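You operate a simulated robot arm through the tools that you are given. There is no shell and no other tool.

The job below is to be done with a simulated robot arm. You get a single attempt, and the scene is never put back.

TASK
Fetch the open bottle from the rollers past the closer and stand it on the sheet there. Put the jug on the rollers past the closer away on the top of the small steel table. Take the yellow paint pot on the rollers past the closer and put it away on the third shelf from the bottom of the grey shelf unit. Take the blue cap from the rollers past the closer and put it on the top of the small shelf. Fetch the yellow cap from the rollers past the closer and set it on top of the beige small carton there. Put the strainer tray on the top of the long steel table away on the shelf under the pump panel. Turn the dose knob to 500 ml. Take the yellow pad and put it on the top of the long steel table. Do these in any order. Set down upright: open bottle, jug, yellow paint pot.

It is judged by the outcome, as a careful person would: the job done as asked, and still so three seconds after it is handed in. It fails if anything else is knocked over, pushed out of place, dropped, spilled or broken. Lids that push on must go on centred and level and be pressed home; caps that screw on are set level and turned clockwise until they are tight. Flat cloth is picked up by pressing the open fingertips on it (5 to 10 N) and closing them slowly along it; thin cloth reads only 2 to 8 mm in the jaws.

THE ROBOT
A 7-joint arm with a two-finger parallel gripper on a trunk, on a base that moves. Base frame: it is fixed to the floor where the robot stands at the start and does not move with it; the origin is under the middle of the robot, x ahead of it, y to its left, z up; the surface under the hand at the start is at about z = 72. Readings come in cm, degrees, newtons and seconds.
With the tool pointing down near the work surface it reaches from about 30 to 72 cm from the robot's upright axis, wherever it stands. Its first joint turns from -166.0 to 166.0 degrees. Places, roughly: blue cap (4x4x2 cm) [60, 120, 70]; dose knob [-460, 0, 110]; jug [50, 0, 75]; open bottle [50, 0, 75]; sheet (24x20x1 cm) [50, 50, 70]; shelf under the pump panel (43x13 cm) [-350, 248, 86]; small carton [50, 100, 75]; strainer tray (24x20x4 cm) [-390, 10, 80]; third shelf of the grey shelf unit [-930, 290, 120]; top of the long steel table [-340, 30, 80]; top of the small shelf [-180, 40, 90]; top of the small steel table [-450, 10, 80]; yellow cap (4x4x2 cm) [50, 140, 70]; yellow pad [-400, -250, 75]; yellow paint pot [50, 75, 75]. Payload 1.57 kg.
The tool frame sits at the grasp point between the pads (the TCP): z along the fingers, y along the line on which they close. The tips reach 3 cm beyond it. Largest opening 8 cm; finger width 1.7, thickness 1.2; the body of the gripper, 4 by 8.2 cm, starts 8 cm behind the TCP.
Orientation is that of the tool frame in the base frame, as a unit quaternion [w, x, y, z]. With the fingers straight down and closing along the base's y, the tool's x points along the base's -x, its y along +y and its z along -z.

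THE INTERFACE
- The arm moves only by the tool send_rows. Its argument "targets" is a list of rows, each an object (a shift or turn left out is 0, a gripper value left out holds the last) with "translation": the shift along the tool's x, y, z in cm, a list of three; "rot": the turn, a rotation vector about the tool's x, y, z in rad, a list of three. In form: [{"translation": [tx, ty, tz], "rot": [ax, ay, az]}, ...]. A call has 1 to 20 rows; each row shifts and turns the commanded pose from where the row before left it, along the tool's axes as they then stand. "claw" is the opening, from 0 (shut) to 1 (fully open), set as the call begins (left out, the last holds). A row lasts 0.2 s, in which the tool goes at most 5 cm and 8.6 degrees; a call with a longer step from one row to the next is refused whole, and so is a gripper value outside its range. A pose out of reach is approached as far as the arm can. The call stops where the force on the tool passes 40 N (or 10 N more than at its start, if that is more) or the arm is blocked; 0.2 s more then pass. Each finger travels about 7.2 cm/s and halts on what it meets, pressing with about 43 N; the grip force reading is that of the motor and also rises with nothing between the fingers. The clock runs only during rows and for 0.2 s after the last one: add rows that do not move to give the fingers time. It gives the time, the measured TCP pose, the force on the tool (base axes), the opening and the grip force at its end, in the units of the frame above (readings bear some noise), with the torque about the TCP (base axes, N m) and any sound that the robot's microphone picked up, and new pictures: "views" is both (left out), scene, wrist or none.
- Cameras (640 x 400 px; columns grow to the right, rows downward): "scene" is now at [0.15, 14.33, 140.64]; the picture's right is [0.04, -1.00, 0.00], its down [-0.46, -0.02, -0.89] and it looks along [0.89, 0.04, -0.46] (base axes); focal length 278 px, centre (320, 200). "wrist" rides on the gripper at [7.2, -0.7, -12.2] in the tool frame; the picture's right is [0.09, 1.00, 0.00], its down [-0.84, 0.08, -0.54] and it looks along [-0.54, 0.05, 0.84] (tool axes); focal length 238 px, centre (320, 200). There is no depth. A picture from a camera that has moved, and an enlarged one, comes with that camera's place and axes in the base frame and with its lens.
- lift_body(by): slides the trunk up (or, below 0, down) by that many cm; the arm and the scene camera ride with it, the base frame stays. It gives what a move gives, with no picture.
- roll_base(legs): drives the robot by 1 to 6 legs, each [ahead, left, turn to the left] in cm, cm and degrees, along the robot's own axes; the way and the turn of a leg run together, so that a leg with both is an arc; at most 150 cm and 180 degrees a leg. The arm and the cameras ride along, it lands a little off, and it stops where it bumps. It gives what a move gives, and a new picture of the scene camera.
- pan_tilt(pan, tilt): turns the head with the scene camera to pan (to the left, within 86 degrees either way) and tilt (down, from -29 to 69), counted from straight ahead of the robot. It gives what a move gives, and a new picture of the scene camera.
- close_up(camera, box): a new picture of the part [left, top, right, bottom] of that camera's present view, enlarged. The clock stands still meanwhile.
- finish_job(): hands the job in; it is judged then, once.

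Nothing tells you exact positions but the pictures and the camera data. Unless the task says otherwise, let go and move clear before handing in.

The tools are called after "Request:" as a command line: name --argument value ..., lists and objects as JSON in quotes. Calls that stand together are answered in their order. send_rows: Moves the arm, as the interface text tells. Its arguments: {"type":"object","properties":{"targets":{"type":"array"},"claw":{"type":"number"},"views":{"type":"string","enum":["both","scene","wrist","none"]}},"required":["targets"]} The other tools are called the same way: lift_body (by) moves the trunk up or down; roll_base (legs) drives the base; pan_tilt (pan, tilt) turns the head that bears the scene camera; close_up (camera, box) takes an enlarged picture of a part of a camera's view; finish_job () hands the job in.

At the start:

```text
clock: 0.0
tcp_pos: [33.18, 24.54, 108.01]
tcp_rot: [-0.003, 0.0, 1.0, -0.001]
contact_force: [0.8, 0.1, 0.1]
torque: [0.02, 0.0, 0.0]
grip_width: 8.0
grip_force: 0.0
trunk travel left (down, up): [-5.0, 6.5]
robot x, y, heading: [0.27, 0.08, 0.2]
head pan, tilt (commanded): [12.0, 68.8]
```

scene: 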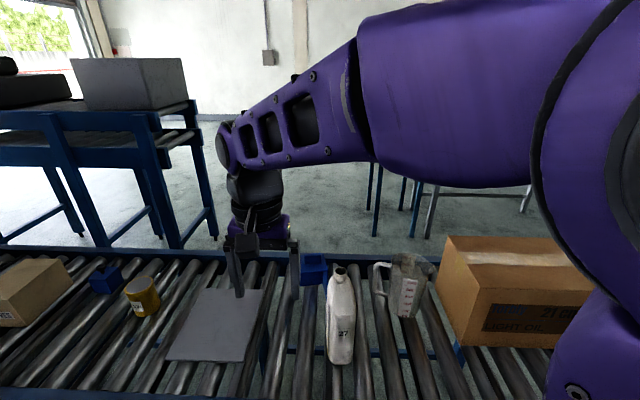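
wrist: 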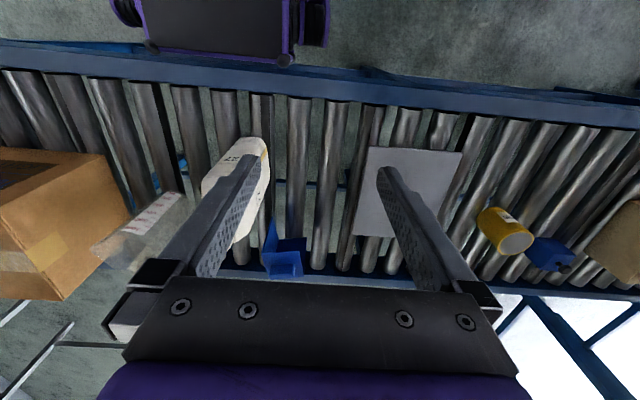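

I see a roller conveyor ahead with the jug, white bottle, grey sheet, yellow paint pot, a blue holder and some cartons on it. I'll look closer and pan around before moving anything.

Request:
close_up --camera "scene" --box '[200, 220, 460, 400]'

Request:
close_up --camera "scene" --box '[0, 220, 240, 400]'

Request:
pan_tilt --pan 60 --tilt 69

```text
2.22 times, centred on (330, 310) of scene
camera zoom: at [0.15, 14.33, 140.64], right [0.04, -1.0, 0.0], down [-0.46, -0.02, -0.89], along [0.89, 0.04, -0.46], focal length 619 px, centre (298, -44)
```

zoom: 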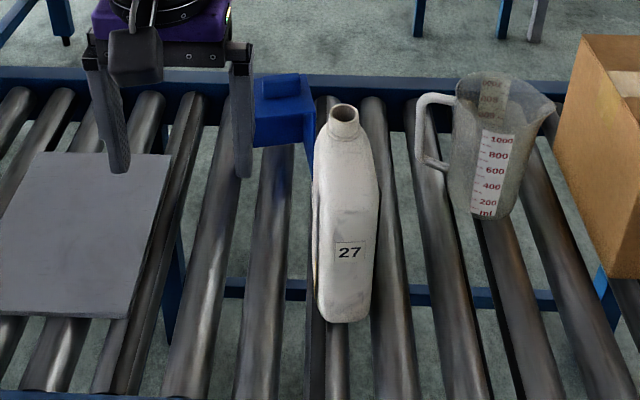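

```text
2.22 times, centred on (120, 310) of scene
camera zoom: at [0.15, 14.33, 140.64], right [0.04, -1.0, 0.0], down [-0.46, -0.02, -0.89], along [0.89, 0.04, -0.46], focal length 619 px, centre (764, -44)
```

zoom: 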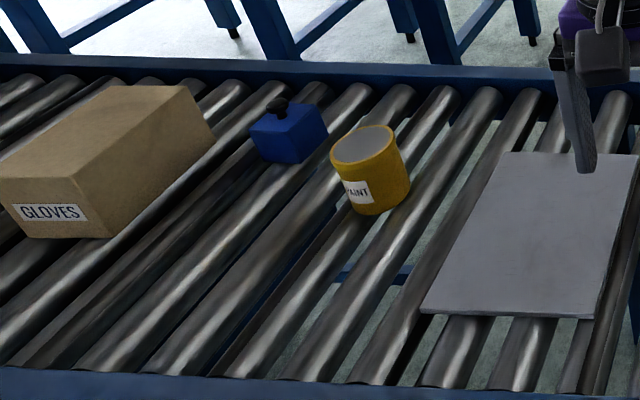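

```text
clock: 1.2
tcp_pos: [33.18, 24.37, 107.76]
tcp_rot: [-0.006, 0.0, 1.0, -0.004]
contact_force: [0.3, 0.1, 0.4]
torque: [0.0, -0.05, 0.01]
grip_width: 7.99
grip_force: 0.0
trunk travel left (down, up): [-5.0, 6.5]
robot x, y, heading: [0.03, -0.27, 0.1]
head pan, tilt (commanded): [60.0, 68.8]
camera scene: at [0.1, 14.47, 140.46], right [0.06, -1.0, 0.0], down [-0.48, -0.03, -0.88], along [0.88, 0.05, -0.48], focal length 278 px, centre (320, 200)
```

scene: 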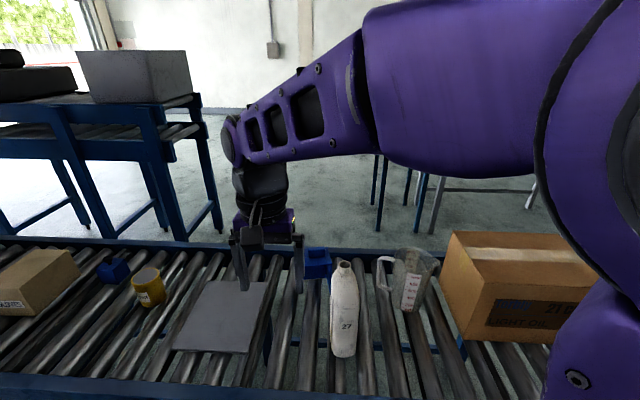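

The head barely turned in that step, so I'll repeat the command to see whether it's slow or blocked.

Request:
pan_tilt --pan 60 --tilt 40

```text
clock: 2.1
tcp_pos: [33.16, 24.39, 107.96]
tcp_rot: [-0.005, 0.001, 1.0, -0.003]
contact_force: [-0.6, -0.3, -0.6]
torque: [0.04, -0.01, 0.01]
grip_width: 8.01
grip_force: 0.1
trunk travel left (down, up): [-5.0, 6.5]
robot x, y, heading: [-0.27, -0.1, -0.1]
head pan, tilt (commanded): [60.0, 40.0]
camera scene: at [0.09, 14.43, 140.42], right [0.06, -1.0, 0.0], down [-0.48, -0.03, -0.88], along [0.87, 0.05, -0.48], focal length 278 px, centre (320, 200)
```

scene: 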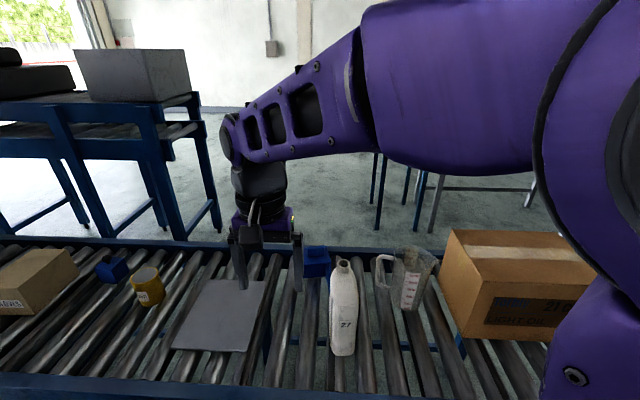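

Request:
pan_tilt --pan -60 --tilt 0

```text
clock: 4.1
tcp_pos: [33.14, 24.42, 108.15]
tcp_rot: [-0.003, 0.0, 1.0, -0.002]
contact_force: [-0.9, 0.0, 0.1]
torque: [0.03, 0.0, -0.01]
grip_width: 8.01
grip_force: 0.1
trunk travel left (down, up): [-5.0, 6.5]
robot x, y, heading: [-0.17, 0.37, -0.0]
head pan, tilt (commanded): [-60.0, 0.0]
camera scene: at [-4.48, 6.13, 145.08], right [-0.87, -0.5, 0.0], down [0.0, 0.0, -1.0], along [0.5, -0.87, 0.0], focal length 278 px, centre (320, 200)
```

scene: 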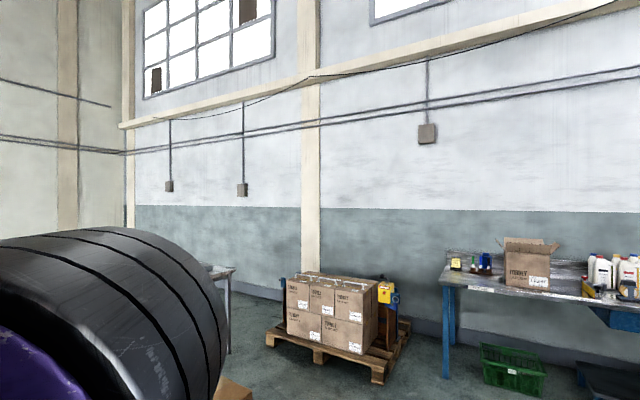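

Now the head moves (it had been held up by the arm). I'll survey the room in several directions.

Request:
pan_tilt --pan -86 --tilt 15

Request:
pan_tilt --pan 50 --tilt 20

Request:
pan_tilt --pan 86 --tilt 20

Request:
pan_tilt --pan 50 --tilt 50

```text
clock: 5.0
tcp_pos: [33.1, 24.32, 107.97]
tcp_rot: [-0.002, 0.002, 1.0, -0.002]
contact_force: [0.6, -0.7, -0.7]
torque: [-0.01, 0.0, 0.01]
grip_width: 7.99
grip_force: 0.0
trunk travel left (down, up): [-5.0, 6.5]
robot x, y, heading: [-0.27, 0.24, -0.0]
head pan, tilt (commanded): [-85.9, 15.0]
camera scene: at [-6.64, 4.9, 143.25], right [-0.97, -0.25, 0.0], down [-0.05, 0.19, -0.98], along [0.25, -0.95, -0.2], focal length 278 px, centre (320, 200)
```

scene: 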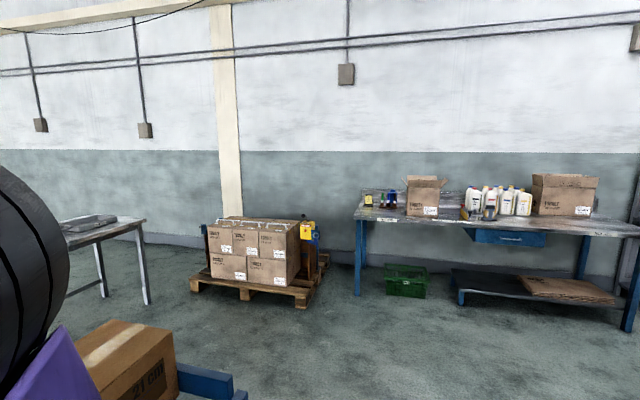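

```text
clock: 7.2
tcp_pos: [33.21, 24.38, 107.92]
tcp_rot: [-0.004, 0.001, 1.0, -0.003]
contact_force: [0.6, 0.4, 0.0]
torque: [0.02, 0.03, 0.0]
grip_width: 8.0
grip_force: 0.1
trunk travel left (down, up): [-5.0, 6.5]
robot x, y, heading: [0.16, -0.18, -0.1]
head pan, tilt (commanded): [50.0, 20.0]
camera scene: at [0.3, 14.88, 142.15], right [0.1, -0.99, 0.0], down [-0.31, -0.03, -0.95], along [0.95, 0.1, -0.31], focal length 278 px, centre (320, 200)
```

scene: 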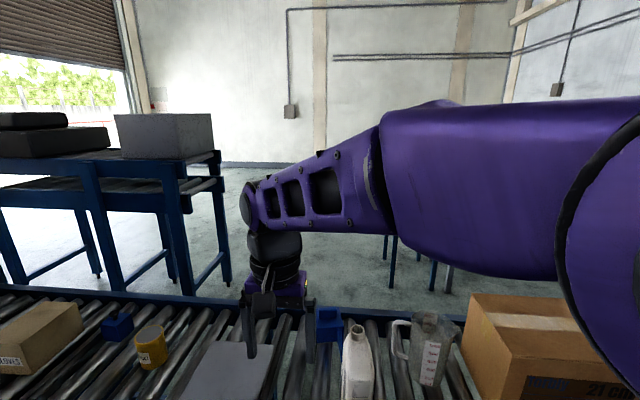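

```text
clock: 8.2
tcp_pos: [33.1, 24.41, 107.87]
tcp_rot: [-0.005, 0.0, 1.0, -0.003]
contact_force: [0.1, 0.4, 0.0]
torque: [0.0, 0.01, -0.03]
grip_width: 8.03
grip_force: 0.1
trunk travel left (down, up): [-5.0, 6.5]
robot x, y, heading: [0.07, -0.04, -0.2]
head pan, tilt (commanded): [85.9, 20.0]
camera scene: at [0.3, 14.85, 142.14], right [0.1, -1.0, 0.0], down [-0.31, -0.03, -0.95], along [0.95, 0.09, -0.31], focal length 278 px, centre (320, 200)
```

scene: 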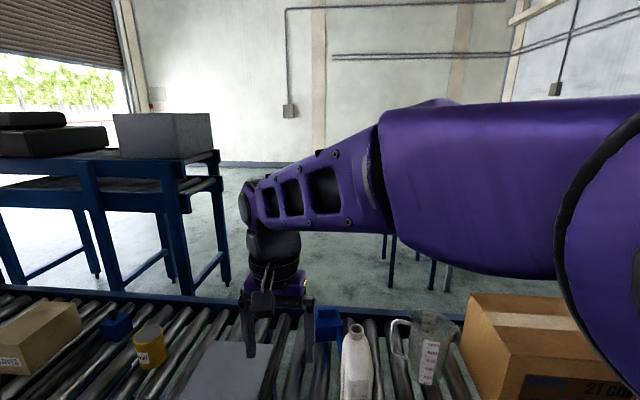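

```text
clock: 9.2
tcp_pos: [33.17, 24.42, 107.78]
tcp_rot: [-0.005, 0.0, 1.0, -0.004]
contact_force: [0.6, -0.4, 0.6]
torque: [-0.01, 0.03, 0.0]
grip_width: 7.99
grip_force: 0.1
trunk travel left (down, up): [-5.0, 6.5]
robot x, y, heading: [-0.15, -0.17, 0.0]
head pan, tilt (commanded): [50.0, 50.0]
camera scene: at [0.26, 14.79, 141.54], right [0.09, -1.0, 0.0], down [-0.37, -0.04, -0.93], along [0.92, 0.09, -0.37], focal length 278 px, centre (320, 200)
```

scene: 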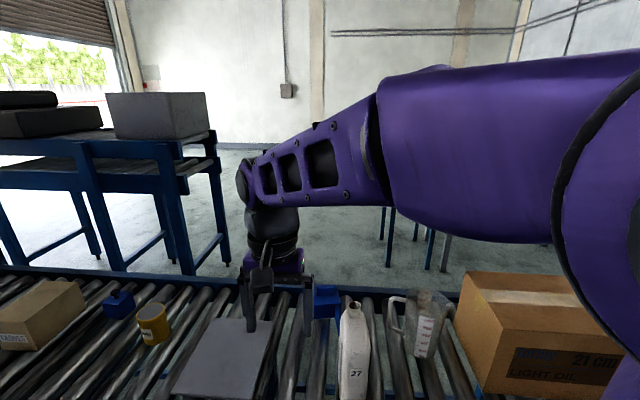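

The head's left pan seems to be blocked by the arm at its present pose. I'll raise the hand a little and move it over toward the bottle to view it with the wrist camera.

Request:
send_rows --targets '[{"translation": [0, 0, -4]}, {"translation": [0, 0, -4]}, {"translation": [0, -3, -3]}, {"translation": [0, -4, 0]}, {"translation": [0, -4, 0]}, {"translation": [0, 0, 0]}, {"translation": [0, 0, 0]}]' --claw 1 --views "both"

```text
clock: 10.8
tcp_pos: [33.33, 13.44, 118.85]
tcp_rot: [-0.005, 0.0, 1.0, -0.003]
contact_force: [-0.6, -0.1, 0.6]
torque: [-0.01, -0.03, 0.0]
grip_width: 7.99
grip_force: 0.0
trunk travel left (down, up): [-5.0, 6.5]
robot x, y, heading: [0.03, 0.06, -0.1]
head pan, tilt (commanded): [50.0, 50.0]
camera scene: at [-0.71, 9.89, 140.98], right [-0.44, -0.9, 0.0], down [-0.39, 0.19, -0.9], along [0.81, -0.4, -0.43], focal length 278 px, centre (320, 200)
camera wrist: at [26.28, 12.91, 131.11], right [-0.09, 1.0, 0.0], down [0.84, 0.08, 0.53], along [0.53, 0.05, -0.85], focal length 238 px, centre (320, 200)
```

scene: 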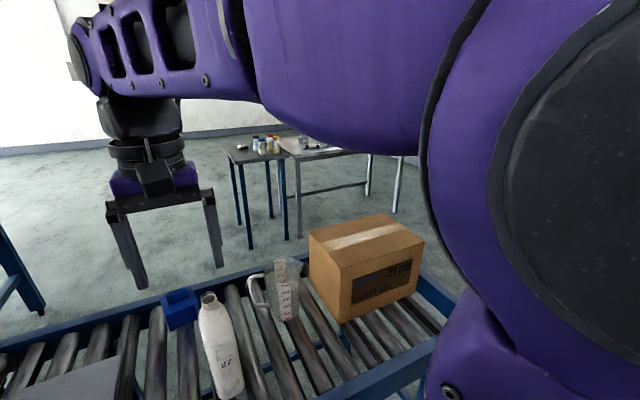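
wrist: 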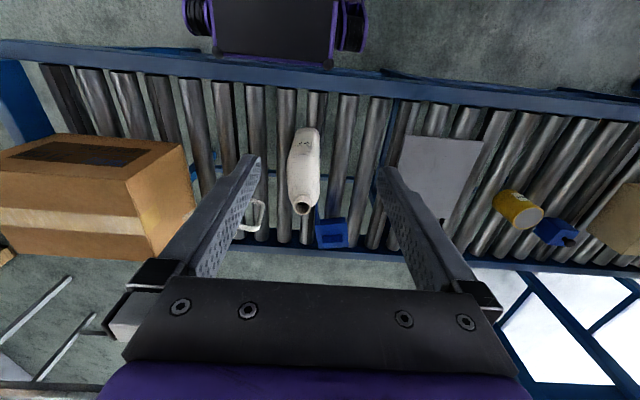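

Request:
close_up --camera "wrist" --box '[220, 100, 400, 260]'

Request:
close_up --camera "scene" --box '[140, 240, 320, 400]'

Request:
close_up --camera "wrist" --box '[380, 110, 640, 270]'

Request:
close_up --camera "scene" --box '[210, 100, 410, 220]'

```text
2.50 times, centred on (310, 180) of wrist
camera zoom: at [26.28, 12.91, 131.11], right [-0.09, 1.0, 0.0], down [0.84, 0.08, 0.53], along [0.53, 0.05, -0.85], focal length 596 px, centre (345, 250)
```

zoom: 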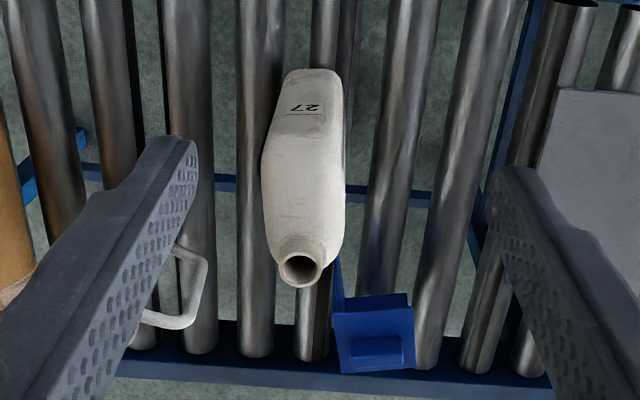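

```text
2.50 times, centred on (230, 320) of scene
camera zoom: at [-0.71, 9.89, 140.98], right [-0.44, -0.9, 0.0], down [-0.39, 0.19, -0.9], along [0.81, -0.4, -0.43], focal length 696 px, centre (545, -100)
```

zoom: 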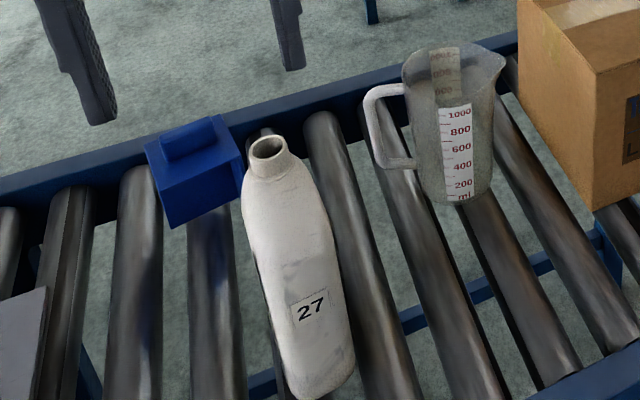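

```text
2.46 times, centred on (510, 190) of wrist
camera zoom: at [26.28, 12.91, 131.11], right [-0.09, 1.0, 0.0], down [0.84, 0.08, 0.53], along [0.53, 0.05, -0.85], focal length 587 px, centre (-148, 225)
```

zoom: 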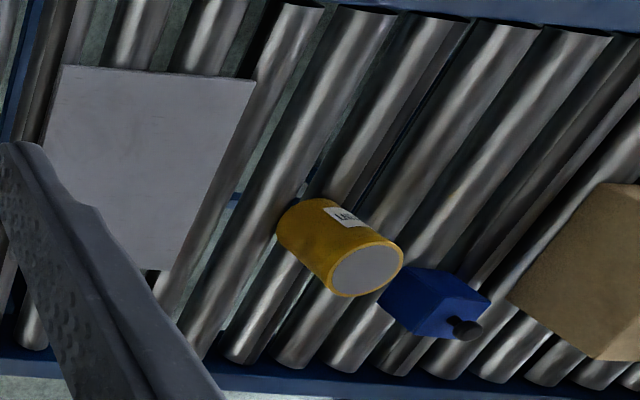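

```text
3.20 times, centred on (310, 160) of scene
camera zoom: at [-0.71, 9.89, 140.98], right [-0.44, -0.9, 0.0], down [-0.39, 0.19, -0.9], along [0.81, -0.4, -0.43], focal length 891 px, centre (352, 328)
```

zoom: 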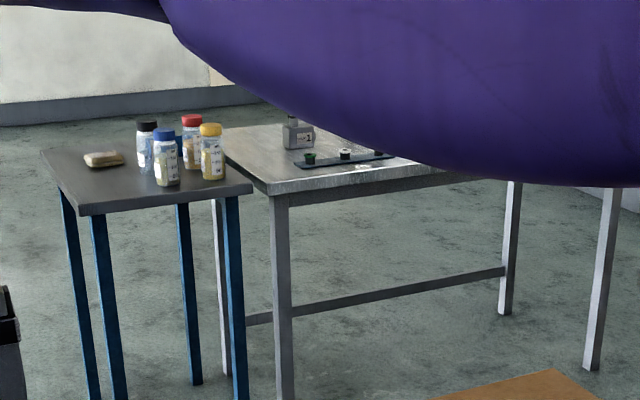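

The open bottle's neck top is at about [47.6, 12, 99]. The jug is near [64, -8], and a blue sensor box sits on the far rail. I'll bring the open gripper over the bottle's neck and check.

Request:
send_rows --targets '[{"translation": [-4, -0.5, 0]}, {"translation": [-4, -0.5, 0]}, {"translation": [-4, -0.5, 2]}, {"translation": [-2.3, 0, 3]}, {"translation": [0, 0, 2]}, {"translation": [0, 0, 0]}, {"translation": [0, 0, 0]}]' --claw 1 --views "both"

```text
clock: 12.4
tcp_pos: [47.61, 12.0, 112.02]
tcp_rot: [-0.003, 0.0, 1.0, -0.002]
contact_force: [0.5, -0.9, 0.4]
torque: [-0.01, -0.01, -0.04]
grip_width: 8.0
grip_force: 0.0
trunk travel left (down, up): [-5.0, 6.5]
robot x, y, heading: [0.1, 0.06, -0.1]
head pan, tilt (commanded): [50.0, 50.0]
camera scene: at [-4.03, 19.82, 137.29], right [0.77, -0.64, 0.0], down [-0.49, -0.59, -0.64], along [0.41, 0.49, -0.77], focal length 278 px, centre (320, 200)
camera wrist: at [40.41, 11.3, 124.18], right [-0.09, 1.0, 0.0], down [0.84, 0.08, 0.54], along [0.54, 0.05, -0.84], focal length 238 px, centre (320, 200)
```

scene: 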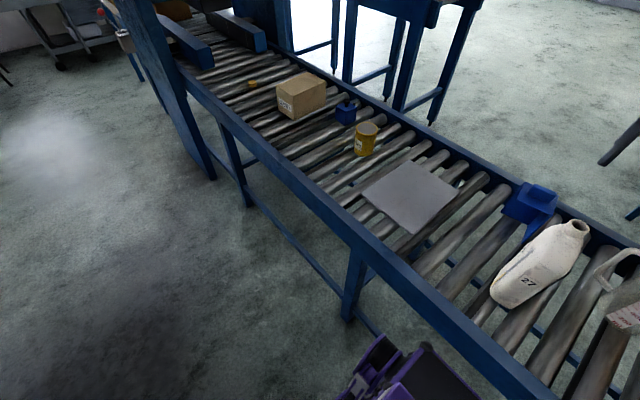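
wrist: 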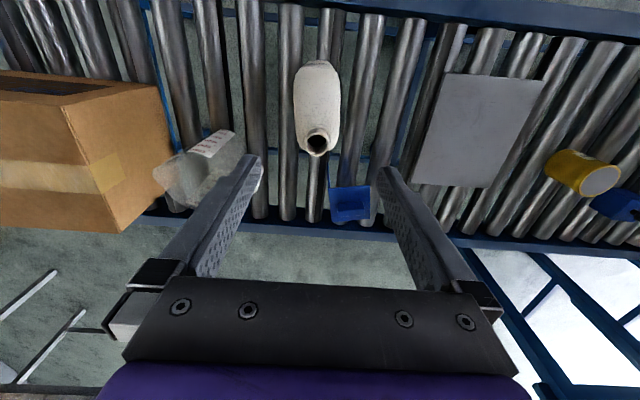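

Request:
close_up --camera "scene" --box '[460, 170, 640, 330]'

Request:
close_up --camera "wrist" --box '[240, 40, 400, 170]'

Request:
close_up --camera "scene" --box '[220, 50, 480, 240]'

Request:
close_up --camera "scene" --box '[0, 0, 220, 100]'

```text
2.50 times, centred on (550, 250) of scene
camera zoom: at [-4.03, 19.82, 137.29], right [0.77, -0.64, 0.0], down [-0.49, -0.59, -0.64], along [0.41, 0.49, -0.77], focal length 696 px, centre (-255, 75)
```

zoom: 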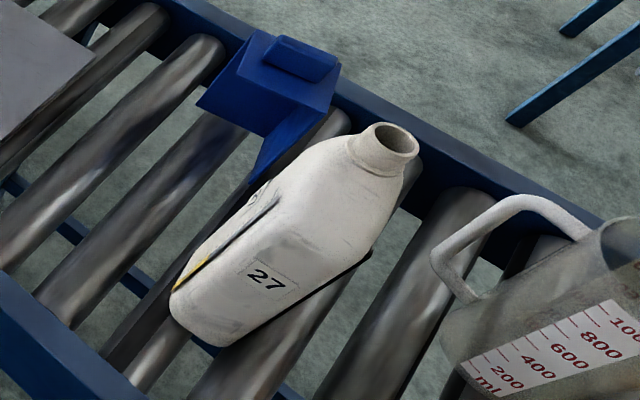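

```text
3.08 times, centred on (320, 105) of wrist
camera zoom: at [40.41, 11.3, 124.18], right [-0.09, 1.0, 0.0], down [0.84, 0.08, 0.54], along [0.54, 0.05, -0.84], focal length 733 px, centre (320, 492)
```

zoom: 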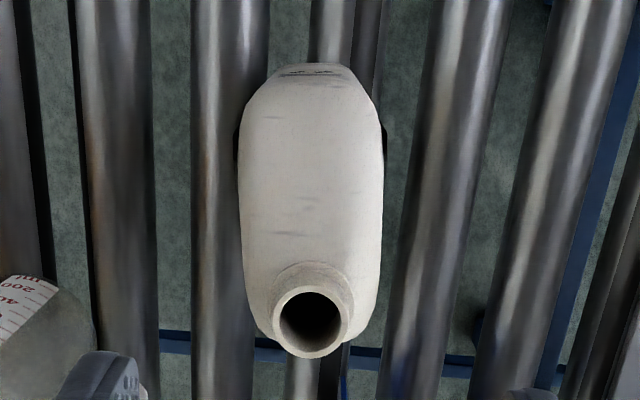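

```text
2.11 times, centred on (350, 145) of scene
camera zoom: at [-4.03, 19.82, 137.29], right [0.77, -0.64, 0.0], down [-0.49, -0.59, -0.64], along [0.41, 0.49, -0.77], focal length 586 px, centre (257, 316)
```

zoom: 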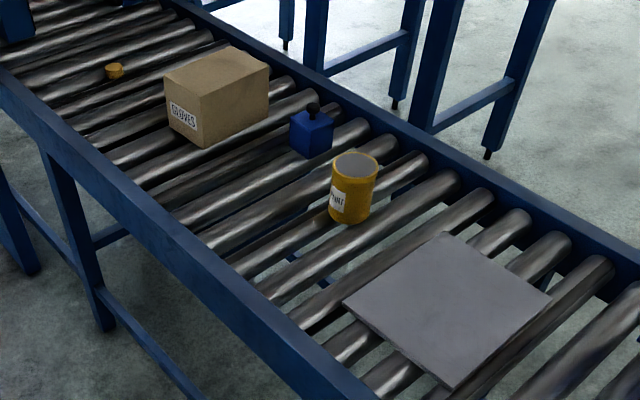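

```text
2.91 times, centred on (110, 50) of scene
camera zoom: at [-4.03, 19.82, 137.29], right [0.77, -0.64, 0.0], down [-0.49, -0.59, -0.64], along [0.41, 0.49, -0.77], focal length 810 px, centre (931, 636)
```

zoom: 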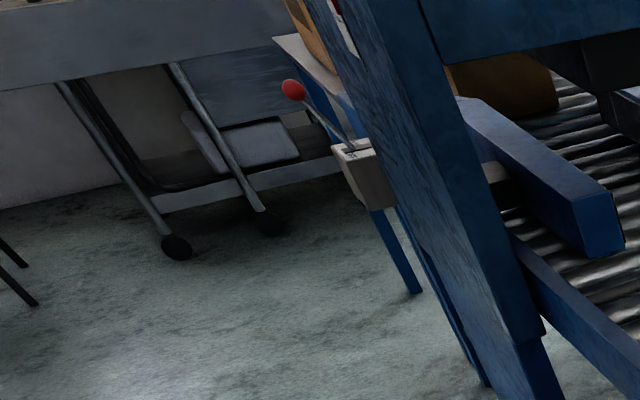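

The bottle is an F-style bottle: its body is about 6.5 cm wide in y, roughly x 43–53, yawed about 5° left, with the neck toward the back. I'll grip the upper body with the fingers straddling it along y, first descending part-way to check alignment.

Request:
send_rows --targets '[{"translation": [-0.4, -0.5, 0]}, {"translation": [0, 0, 2], "rot": [0, 0, -0.096]}, {"translation": [0, 0, 3]}, {"translation": [0, 0, 3]}, {"translation": [0, 0, 2]}, {"translation": [0, 0, 0]}, {"translation": [0, 0, 0]}]' --claw 1 --views "both"

```text
clock: 14.0
tcp_pos: [47.8, 11.46, 101.96]
tcp_rot: [-0.003, -0.048, 0.999, -0.002]
contact_force: [0.3, 0.1, -0.4]
torque: [-0.01, 0.01, 0.03]
grip_width: 8.0
grip_force: 0.2
trunk travel left (down, up): [-5.0, 6.5]
robot x, y, heading: [0.32, 0.56, -0.0]
head pan, tilt (commanded): [50.0, 50.0]
camera scene: at [-4.03, 19.82, 137.29], right [0.77, -0.64, 0.0], down [-0.49, -0.59, -0.64], along [0.41, 0.49, -0.77], focal length 278 px, centre (320, 200)
camera wrist: at [40.71, 10.22, 114.21], right [-0.19, 0.98, 0.0], down [0.83, 0.16, 0.54], along [0.53, 0.1, -0.84], focal length 238 px, centre (320, 200)
```

scene: 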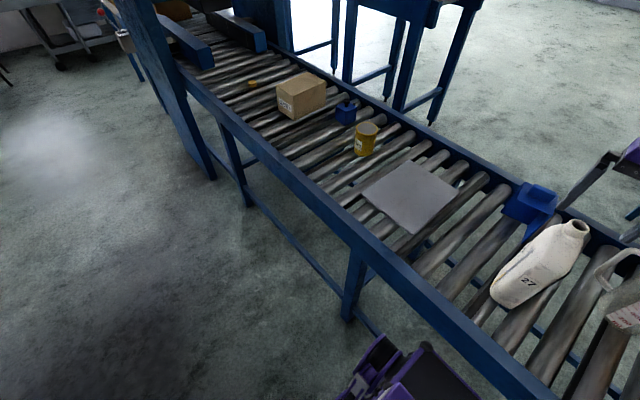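
wrist: 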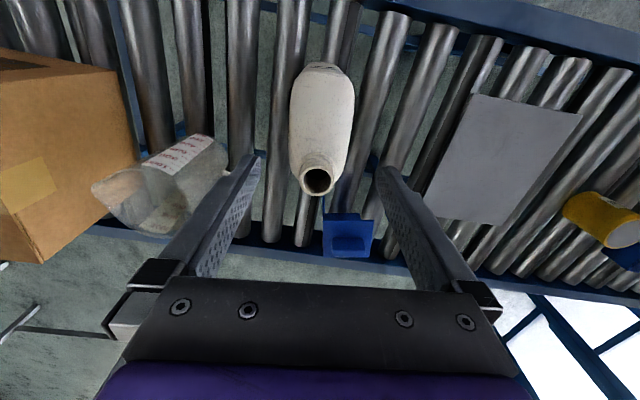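

The gripper lines up with the bottle body. Now I'll descend to z≈91 with the fingers straddling the upper body.

Request:
send_rows --targets '[{"translation": [0, 0, 2]}, {"translation": [0, 0, 2]}, {"translation": [0, 0, 2]}, {"translation": [0, 0, 2]}, {"translation": [0, 0, 1.5]}, {"translation": [0, 0, 1]}, {"translation": [0, 0, 0.5]}, {"translation": [0, 0, 0]}]' --claw 1 --views "both"

```text
clock: 15.8
tcp_pos: [47.84, 11.36, 91.02]
tcp_rot: [-0.003, -0.048, 0.999, -0.001]
contact_force: [0.4, 0.2, 0.6]
torque: [-0.03, 0.0, -0.01]
grip_width: 7.99
grip_force: 0.0
trunk travel left (down, up): [-5.0, 6.5]
robot x, y, heading: [0.15, 0.12, 0.1]
head pan, tilt (commanded): [50.0, 50.0]
camera scene: at [-4.03, 19.82, 137.29], right [0.77, -0.64, 0.0], down [-0.49, -0.59, -0.64], along [0.41, 0.49, -0.77], focal length 278 px, centre (320, 200)
camera wrist: at [40.77, 10.1, 103.21], right [-0.19, 0.98, 0.0], down [0.83, 0.16, 0.54], along [0.53, 0.1, -0.84], focal length 238 px, centre (320, 200)
```

scene: 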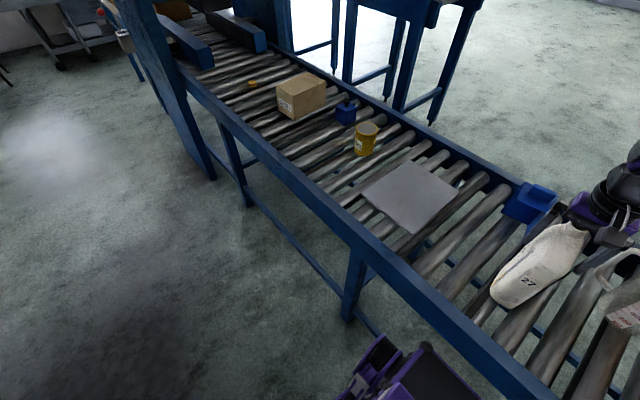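
wrist: 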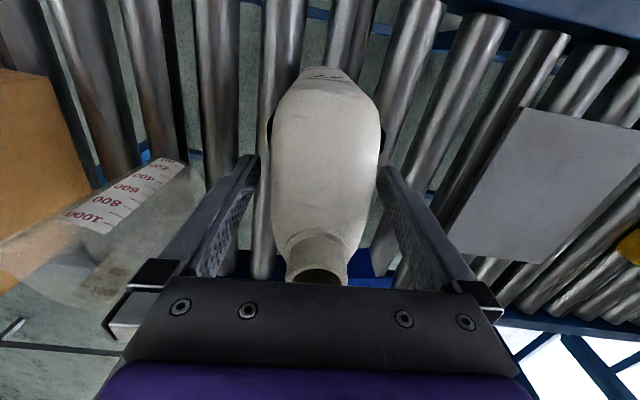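

Request:
send_rows --targets '[{"translation": [0, 0, 0]}, {"translation": [0, 0, 0]}, {"translation": [0, 0, 0]}, {"translation": [0, 0, 0]}]' --claw 0 --views "wrist"

```text
clock: 16.8
tcp_pos: [47.84, 11.34, 91.03]
tcp_rot: [-0.002, -0.049, 0.999, -0.001]
contact_force: [0.2, 0.9, -0.7]
torque: [0.15, -0.09, 0.04]
grip_width: 6.17
grip_force: 43.1
trunk travel left (down, up): [-5.0, 6.5]
robot x, y, heading: [-0.03, -0.07, -0.0]
head pan, tilt (commanded): [50.0, 50.0]
camera wrist: at [40.77, 10.11, 103.21], right [-0.19, 0.98, 0.0], down [0.83, 0.16, 0.54], along [0.53, 0.1, -0.84], focal length 238 px, centre (320, 200)
```

wrist: 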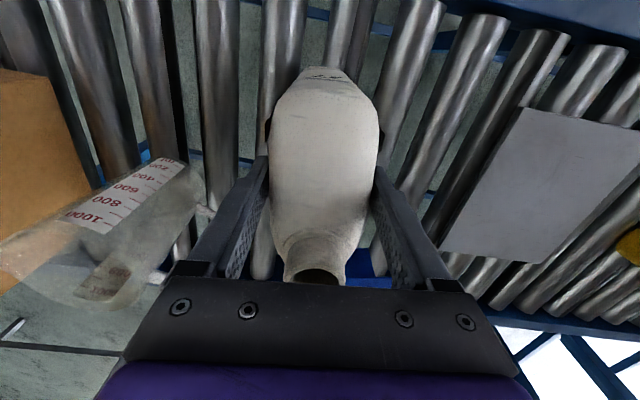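

Gripped at 6.2 cm. I'll lift slowly by a few cm and check.

Request:
send_rows --targets '[{"translation": [0, 0, -0.5]}, {"translation": [0, 0, -1]}, {"translation": [0, 0, -1.5]}, {"translation": [0, 0, -1.5]}, {"translation": [0, 0, -1]}, {"translation": [0, 0, -0.5]}, {"translation": [0, 0, 0]}, {"translation": [0, 0, 0]}]' --views "both"

```text
clock: 18.6
tcp_pos: [47.75, 11.36, 96.98]
tcp_rot: [-0.002, -0.048, 0.999, -0.001]
contact_force: [0.0, 0.5, -3.9]
torque: [-0.01, 0.01, -0.01]
grip_width: 6.16
grip_force: 43.0
trunk travel left (down, up): [-5.0, 6.5]
robot x, y, heading: [-0.1, -0.03, 0.1]
head pan, tilt (commanded): [50.0, 50.0]
camera scene: at [-4.01, 19.82, 137.29], right [0.77, -0.64, 0.0], down [-0.49, -0.59, -0.64], along [0.41, 0.49, -0.77], focal length 278 px, centre (320, 200)
camera wrist: at [40.81, 10.14, 109.24], right [-0.19, 0.98, 0.0], down [0.83, 0.16, 0.54], along [0.53, 0.1, -0.84], focal length 238 px, centre (320, 200)
```

scene: 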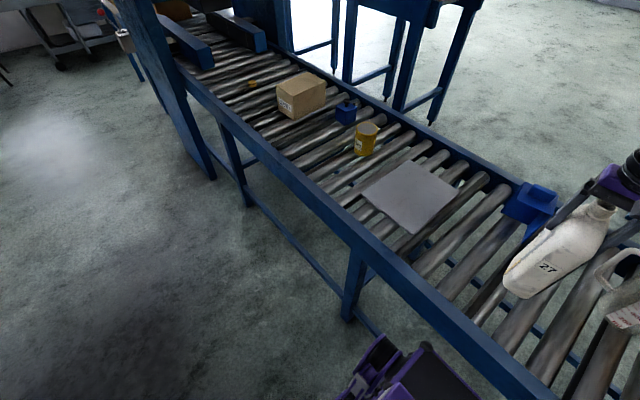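
wrist: 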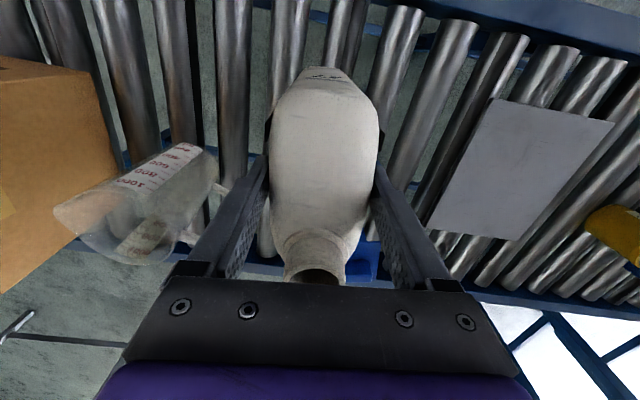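

The bottle weighs only about 4 N and is clear of the rollers. I'll carry it smoothly left to over the sheet (sheet spans about x 42–65, y 36–55).

Request:
send_rows --targets '[{"translation": [-0.17, 1, 0]}, {"translation": [-0.33, 2, 0]}, {"translation": [-0.5, 3, 0]}, {"translation": [-0.5, 3, 0]}, {"translation": [-0.5, 3, 0]}, {"translation": [-0.5, 3, 0]}, {"translation": [-0.5, 3, 0]}, {"translation": [-0.5, 3, 0]}, {"translation": [-0.5, 3, 0]}, {"translation": [-0.5, 3, 0]}, {"translation": [-0.36, 2.2, 0]}, {"translation": [-0.33, 2, 0]}, {"translation": [-0.17, 1, 0]}, {"translation": [0, 0, 0]}, {"translation": [0, 0, 0]}]' --views "both"

```text
clock: 21.8
tcp_pos: [50.16, 43.91, 96.81]
tcp_rot: [-0.002, -0.048, 0.999, -0.002]
contact_force: [-0.1, -0.6, -4.7]
torque: [-0.04, 0.04, 0.01]
grip_width: 6.17
grip_force: 42.7
trunk travel left (down, up): [-5.0, 6.5]
robot x, y, heading: [0.46, -0.27, -0.0]
head pan, tilt (commanded): [50.0, 50.0]
camera scene: at [-4.0, 19.84, 137.29], right [0.77, -0.64, 0.0], down [-0.49, -0.59, -0.64], along [0.41, 0.49, -0.77], focal length 278 px, centre (320, 200)
camera wrist: at [43.08, 42.68, 109.04], right [-0.19, 0.98, 0.0], down [0.83, 0.16, 0.54], along [0.53, 0.1, -0.84], focal length 238 px, centre (320, 200)
```

scene: 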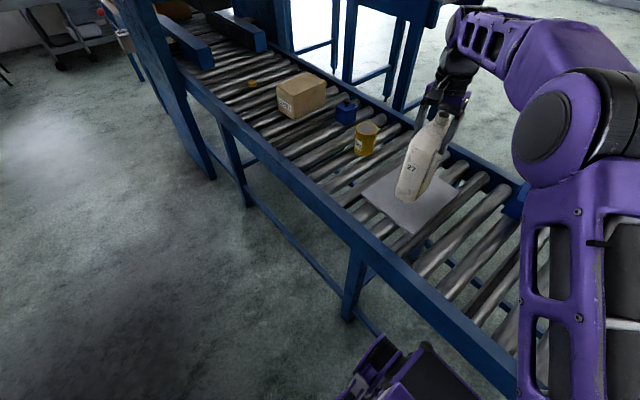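
wrist: 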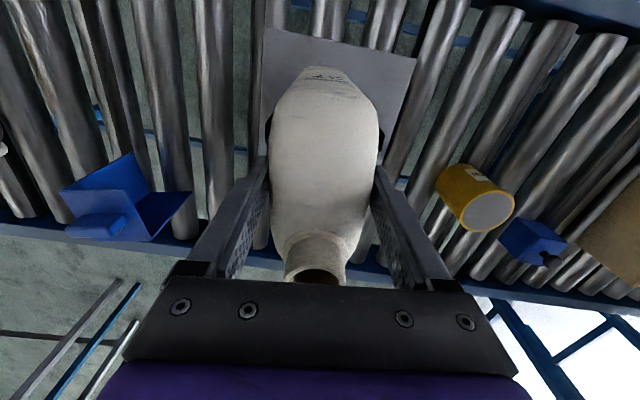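

Over the sheet. I'll lower it gently until it touches.

Request:
send_rows --targets '[{"translation": [0, 0, 1]}, {"translation": [0, 0, 1.5]}, {"translation": [0, 0, 1]}, {"translation": [0, 0, 0.5]}, {"translation": [0, 0, 0.3]}, {"translation": [0, 0, 0.2]}, {"translation": [0, 0, 0.1]}, {"translation": [0, 0, 0]}]' --views "scene"

```text
clock: 23.6
tcp_pos: [50.14, 43.88, 92.4]
tcp_rot: [-0.002, -0.048, 0.999, -0.002]
contact_force: [0.8, -0.4, -4.3]
torque: [0.02, -0.02, -0.01]
grip_width: 6.13
grip_force: 43.2
trunk travel left (down, up): [-5.0, 6.5]
robot x, y, heading: [-0.11, -0.12, -0.2]
head pan, tilt (commanded): [50.0, 50.0]
camera scene: at [-4.0, 19.84, 137.29], right [0.77, -0.64, 0.0], down [-0.49, -0.59, -0.64], along [0.41, 0.49, -0.77], focal length 278 px, centre (320, 200)
```

scene: 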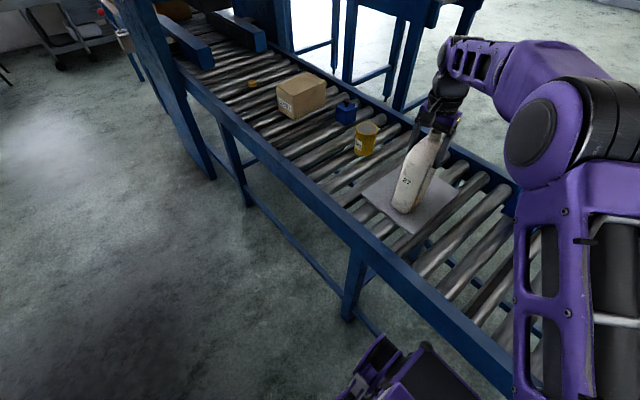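

Request:
send_rows --targets '[{"translation": [0, 0, 0.15]}, {"translation": [0, 0, 0.15]}, {"translation": [0, 0, 0.15]}, {"translation": [0, 0, 0]}]' --views "none"

```text
clock: 24.6
tcp_pos: [50.17, 43.88, 92.0]
tcp_rot: [-0.002, -0.049, 0.999, -0.001]
contact_force: [0.0, -0.2, 6.2]
torque: [-0.3, 0.56, 0.02]
grip_width: 6.16
grip_force: 43.1
trunk travel left (down, up): [-5.0, 6.5]
robot x, y, heading: [0.04, -0.19, -0.0]
head pan, tilt (commanded): [50.0, 50.0]
```

The bottle is standing on the sheet (contact force turned upward). I'll release and rise clear.

Request:
send_rows --targets '[{"translation": [0, 0, 0]}, {"translation": [0, 0, 0]}, {"translation": [0, 0, 0]}]' --claw 1 --views "wrist"

```text
clock: 25.4
tcp_pos: [49.97, 43.97, 91.89]
tcp_rot: [-0.002, -0.047, 0.999, -0.001]
contact_force: [0.4, 1.0, 0.3]
torque: [0.02, 0.0, -0.02]
grip_width: 8.01
grip_force: 0.0
trunk travel left (down, up): [-5.0, 6.5]
robot x, y, heading: [0.03, -0.03, -0.2]
head pan, tilt (commanded): [50.0, 50.0]
camera wrist: at [43.05, 42.67, 104.07], right [-0.19, 0.98, 0.0], down [0.83, 0.16, 0.54], along [0.53, 0.1, -0.84], focal length 238 px, centre (320, 200)
```

wrist: 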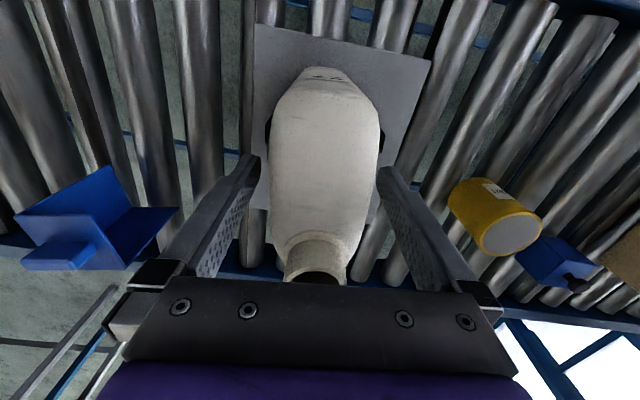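

Bottle stands on the sheet. I'll raise the hand clear.

Request:
send_rows --targets '[{"translation": [0, 0, -1]}, {"translation": [0, 0, -3]}, {"translation": [0, 0, -4]}, {"translation": [0, 0, -4]}, {"translation": [0, 0, -4]}, {"translation": [0, 0, -4]}, {"translation": [0, -3, -3], "rot": [0, 0, 0.096]}, {"translation": [2, -4, 0]}, {"translation": [3, -4, 0]}, {"translation": [3, -4, 0]}, {"translation": [0, -4, 0]}, {"translation": [0, 0, 0]}]' --views "both"

```text
clock: 28.0
tcp_pos: [41.58, 24.34, 113.6]
tcp_rot: [-0.002, 0.001, 1.0, -0.002]
contact_force: [0.3, -0.3, 0.3]
torque: [-0.02, 0.04, 0.02]
grip_width: 8.02
grip_force: 0.1
out of reach, approached as far as the arm can: row 6
trunk travel left (down, up): [-5.0, 6.5]
robot x, y, heading: [-0.02, -0.02, -0.2]
head pan, tilt (commanded): [50.0, 50.0]
camera scene: at [-4.04, 19.81, 137.29], right [0.77, -0.64, 0.0], down [-0.49, -0.59, -0.64], along [0.41, 0.49, -0.77], focal length 278 px, centre (320, 200)
camera wrist: at [34.5, 23.7, 125.74], right [-0.09, 1.0, 0.0], down [0.84, 0.08, 0.54], along [0.54, 0.05, -0.84], focal length 238 px, centre (320, 200)
```

scene: 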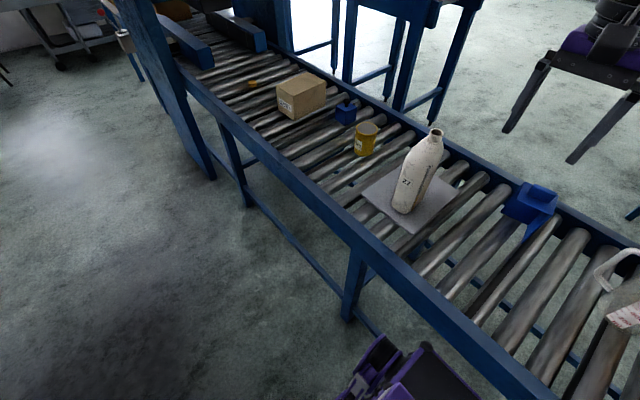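
wrist: 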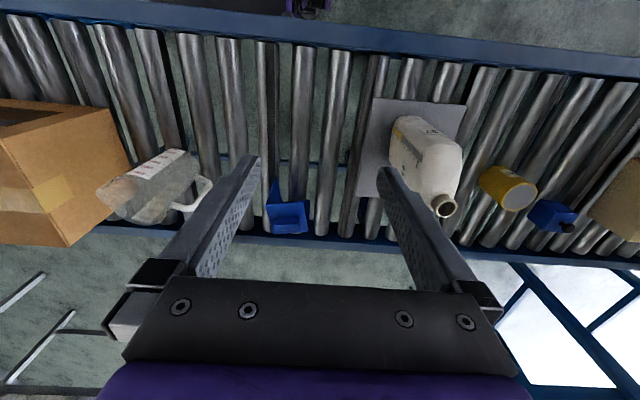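

The bottle stands on the sheet. Now I'll drive left along the conveyor to be near the yellow cap, carton and blue cap.

Request:
roll_base --legs '[[0, 95, 0]]'

```text
clock: 31.0
tcp_pos: [41.57, 39.38, 113.57]
tcp_rot: [-0.004, 0.002, 1.0, -0.002]
contact_force: [0.5, -0.3, 0.2]
torque: [0.04, 0.0, -0.01]
grip_width: 8.0
grip_force: 0.0
trunk travel left (down, up): [-5.0, 6.5]
robot x, y, heading: [-0.03, 15.32, -0.3]
head pan, tilt (commanded): [50.0, 50.0]
stopped in leg 1: the robot was blocked; the commanded pose is now the measured one
camera scene: at [-4.1, 35.01, 137.29], right [0.76, -0.65, 0.0], down [-0.5, -0.58, -0.64], along [0.42, 0.49, -0.77], focal length 278 px, centre (320, 200)
```

scene: 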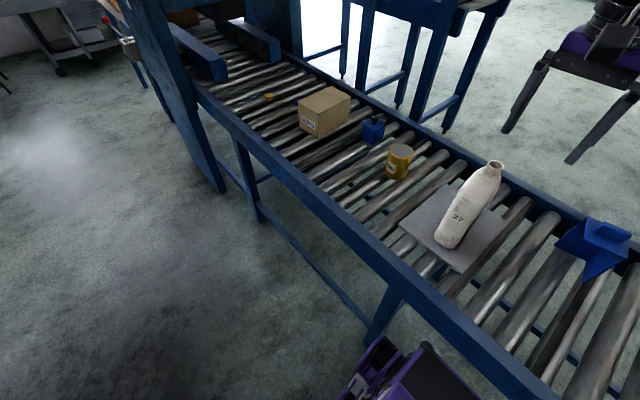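

Blocked by something, probably the conveyor leg. I'll look down there.

Request:
pan_tilt --pan 50 --tilt 69

Request:
close_up --camera "scene" --box '[200, 100, 520, 400]'

```text
clock: 31.8
tcp_pos: [41.55, 39.35, 113.44]
tcp_rot: [-0.003, 0.002, 1.0, -0.003]
contact_force: [0.7, 0.7, 0.3]
torque: [0.0, 0.01, 0.0]
grip_width: 8.01
grip_force: 0.1
trunk travel left (down, up): [-5.0, 6.5]
robot x, y, heading: [-0.36, 15.38, -0.3]
head pan, tilt (commanded): [50.0, 68.8]
camera scene: at [-5.46, 33.4, 135.1], right [0.76, -0.65, 0.0], down [-0.6, -0.71, -0.36], along [0.23, 0.28, -0.93], focal length 278 px, centre (320, 200)
```

scene: 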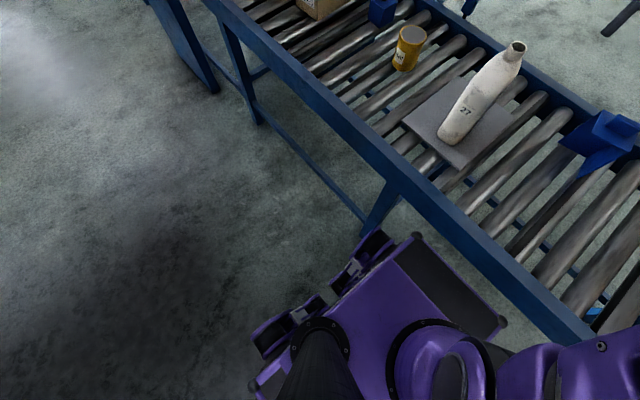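

```text
1.33 times, centred on (360, 250) of scene
camera zoom: at [-5.46, 33.4, 135.1], right [0.76, -0.65, 0.0], down [-0.6, -0.71, -0.36], along [0.23, 0.28, -0.93], focal length 371 px, centre (267, 133)
```

zoom: 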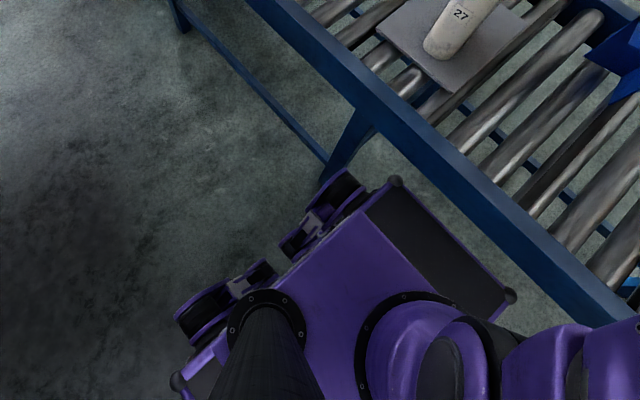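

The front-left wheel meets the conveyor's leg at y≈46. I'll back off, go left past the leg, and come forward again between the legs.

Request:
roll_base --legs '[[-13, -1, 0], [0, 80, 0], [12, 0, 0]]'

```text
clock: 41.6
tcp_pos: [40.85, 118.09, 113.54]
tcp_rot: [-0.002, 0.002, 1.0, -0.002]
contact_force: [1.0, 0.2, -0.1]
torque: [-0.01, -0.01, 0.0]
grip_width: 8.01
grip_force: 0.1
trunk travel left (down, up): [-5.0, 6.5]
robot x, y, heading: [-0.72, 94.05, -0.2]
head pan, tilt (commanded): [50.0, 68.8]
camera scene: at [-6.19, 112.2, 135.1], right [0.76, -0.65, 0.0], down [-0.6, -0.71, -0.36], along [0.23, 0.28, -0.93], focal length 278 px, centre (320, 200)
```

scene: 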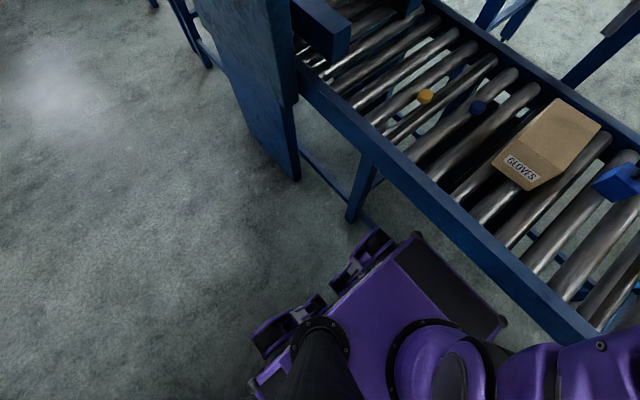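

Both caps and the carton are now in view. I'll zoom in.

Request:
close_up --camera "scene" --box '[370, 50, 640, 220]'

Request:
close_up --camera "scene" --box '[390, 70, 510, 145]'

Request:
send_rows --targets '[{"translation": [0, 0, 0]}]' --views "wrist"

```text
2.35 times, centred on (505, 135) of scene
camera zoom: at [-6.19, 112.2, 135.1], right [0.76, -0.65, 0.0], down [-0.6, -0.71, -0.36], along [0.23, 0.28, -0.93], focal length 655 px, centre (-115, 353)
```

zoom: 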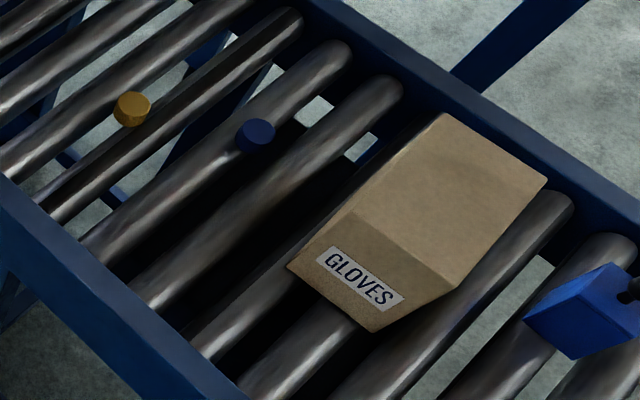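

```text
5.33 times, centred on (450, 108) of scene
camera zoom: at [-6.19, 112.2, 135.1], right [0.76, -0.65, 0.0], down [-0.6, -0.71, -0.36], along [0.23, 0.28, -0.93], focal length 1485 px, centre (-373, 693)
```

zoom: 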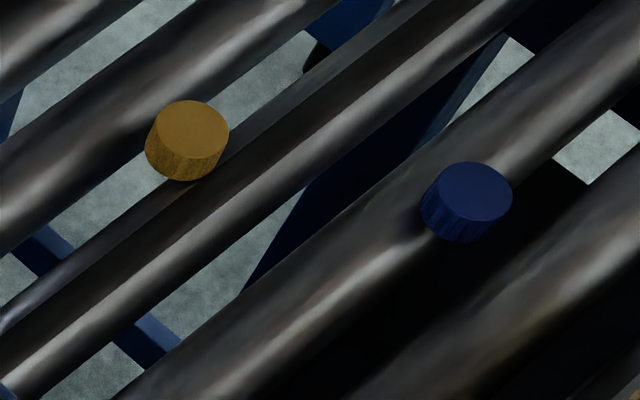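

```text
clock: 42.0
tcp_pos: [40.91, 118.2, 113.53]
tcp_rot: [-0.003, 0.002, 1.0, -0.002]
contact_force: [0.6, 0.0, 0.2]
torque: [0.0, 0.01, -0.02]
grip_width: 8.03
grip_force: 0.1
trunk travel left (down, up): [-5.0, 6.5]
robot x, y, heading: [-0.77, 93.87, -0.4]
head pan, tilt (commanded): [50.0, 68.8]
camera wrist: at [33.73, 117.63, 125.69], right [-0.09, 1.0, 0.0], down [0.84, 0.08, 0.54], along [0.53, 0.05, -0.84], focal length 238 px, centre (320, 200)
```

wrist: 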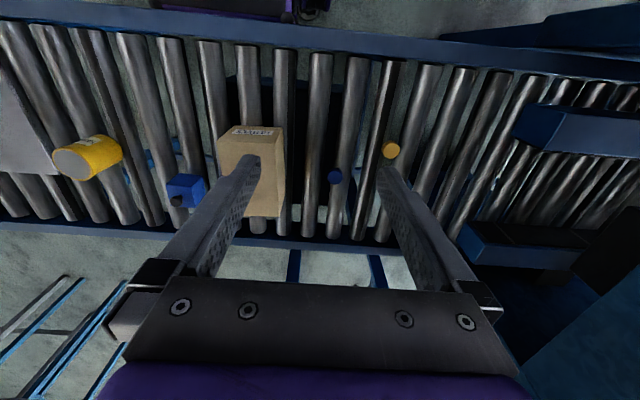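

Yellow cap at about [51.5, 135.6], blue cap about [59.3, 123.6], carton top (GLOVES) about z 82 spanning x 50–67, y 100–111. I'll move above the yellow cap.

Request:
send_rows --targets '[{"translation": [-2, 3, 0]}, {"translation": [-2, 3.5, 2]}, {"translation": [-2, 3.5, 3]}, {"translation": [-2, 3.5, 3]}, {"translation": [-2, 3.5, 3]}, {"translation": [-0.6, 0.4, 4]}, {"translation": [0, 0, 4]}, {"translation": [0, 0, 0]}, {"translation": [0, 0, 0]}]' --claw 1 --views "both"

```text
refused: row 3 steps farther than a row can; nothing moved
```

Request:
send_rows --targets '[{"translation": [-2, 3, 0]}, {"translation": [-2, 3.5, 1]}, {"translation": [-2, 3.5, 2]}, {"translation": [-2, 3.5, 2]}, {"translation": [-2, 3.5, 2]}, {"translation": [-0.6, 0.4, 4]}, {"translation": [0, 0, 4]}, {"translation": [0, 0, 4]}, {"translation": [0, 0, 0]}, {"translation": [0, 0, 0]}]' --claw 1 --views "both"

```text
clock: 44.2
tcp_pos: [51.23, 135.47, 94.34]
tcp_rot: [-0.004, 0.001, 1.0, -0.001]
contact_force: [0.2, -0.2, 0.1]
torque: [0.02, 0.0, 0.03]
grip_width: 7.99
grip_force: 0.0
trunk travel left (down, up): [-5.0, 6.5]
robot x, y, heading: [-0.84, 93.87, -0.3]
head pan, tilt (commanded): [50.0, 68.8]
camera scene: at [-6.18, 112.2, 135.1], right [0.76, -0.65, 0.0], down [-0.6, -0.71, -0.36], along [0.23, 0.28, -0.93], focal length 278 px, centre (320, 200)
camera wrist: at [44.19, 134.94, 106.54], right [-0.09, 1.0, 0.0], down [0.84, 0.08, 0.54], along [0.53, 0.05, -0.84], focal length 238 px, centre (320, 200)
```

scene: 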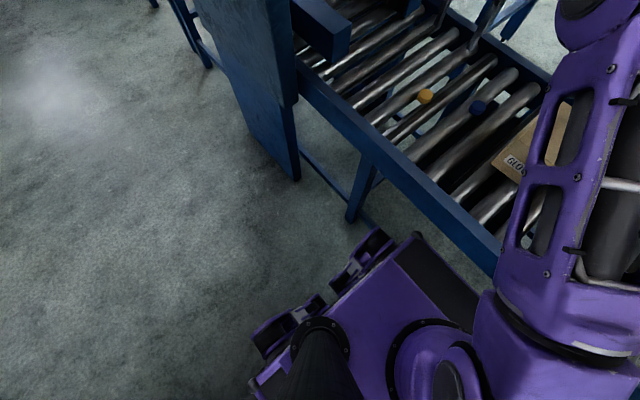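
wrist: 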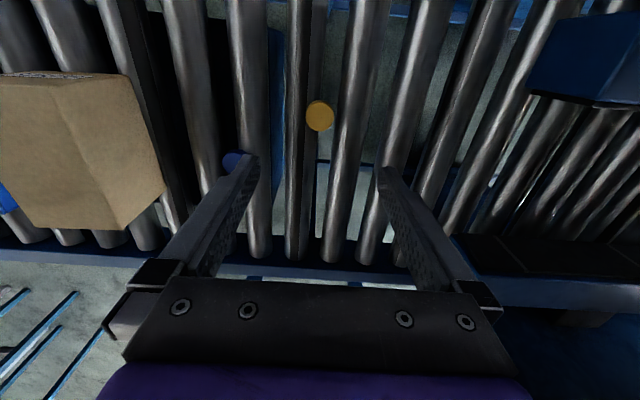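

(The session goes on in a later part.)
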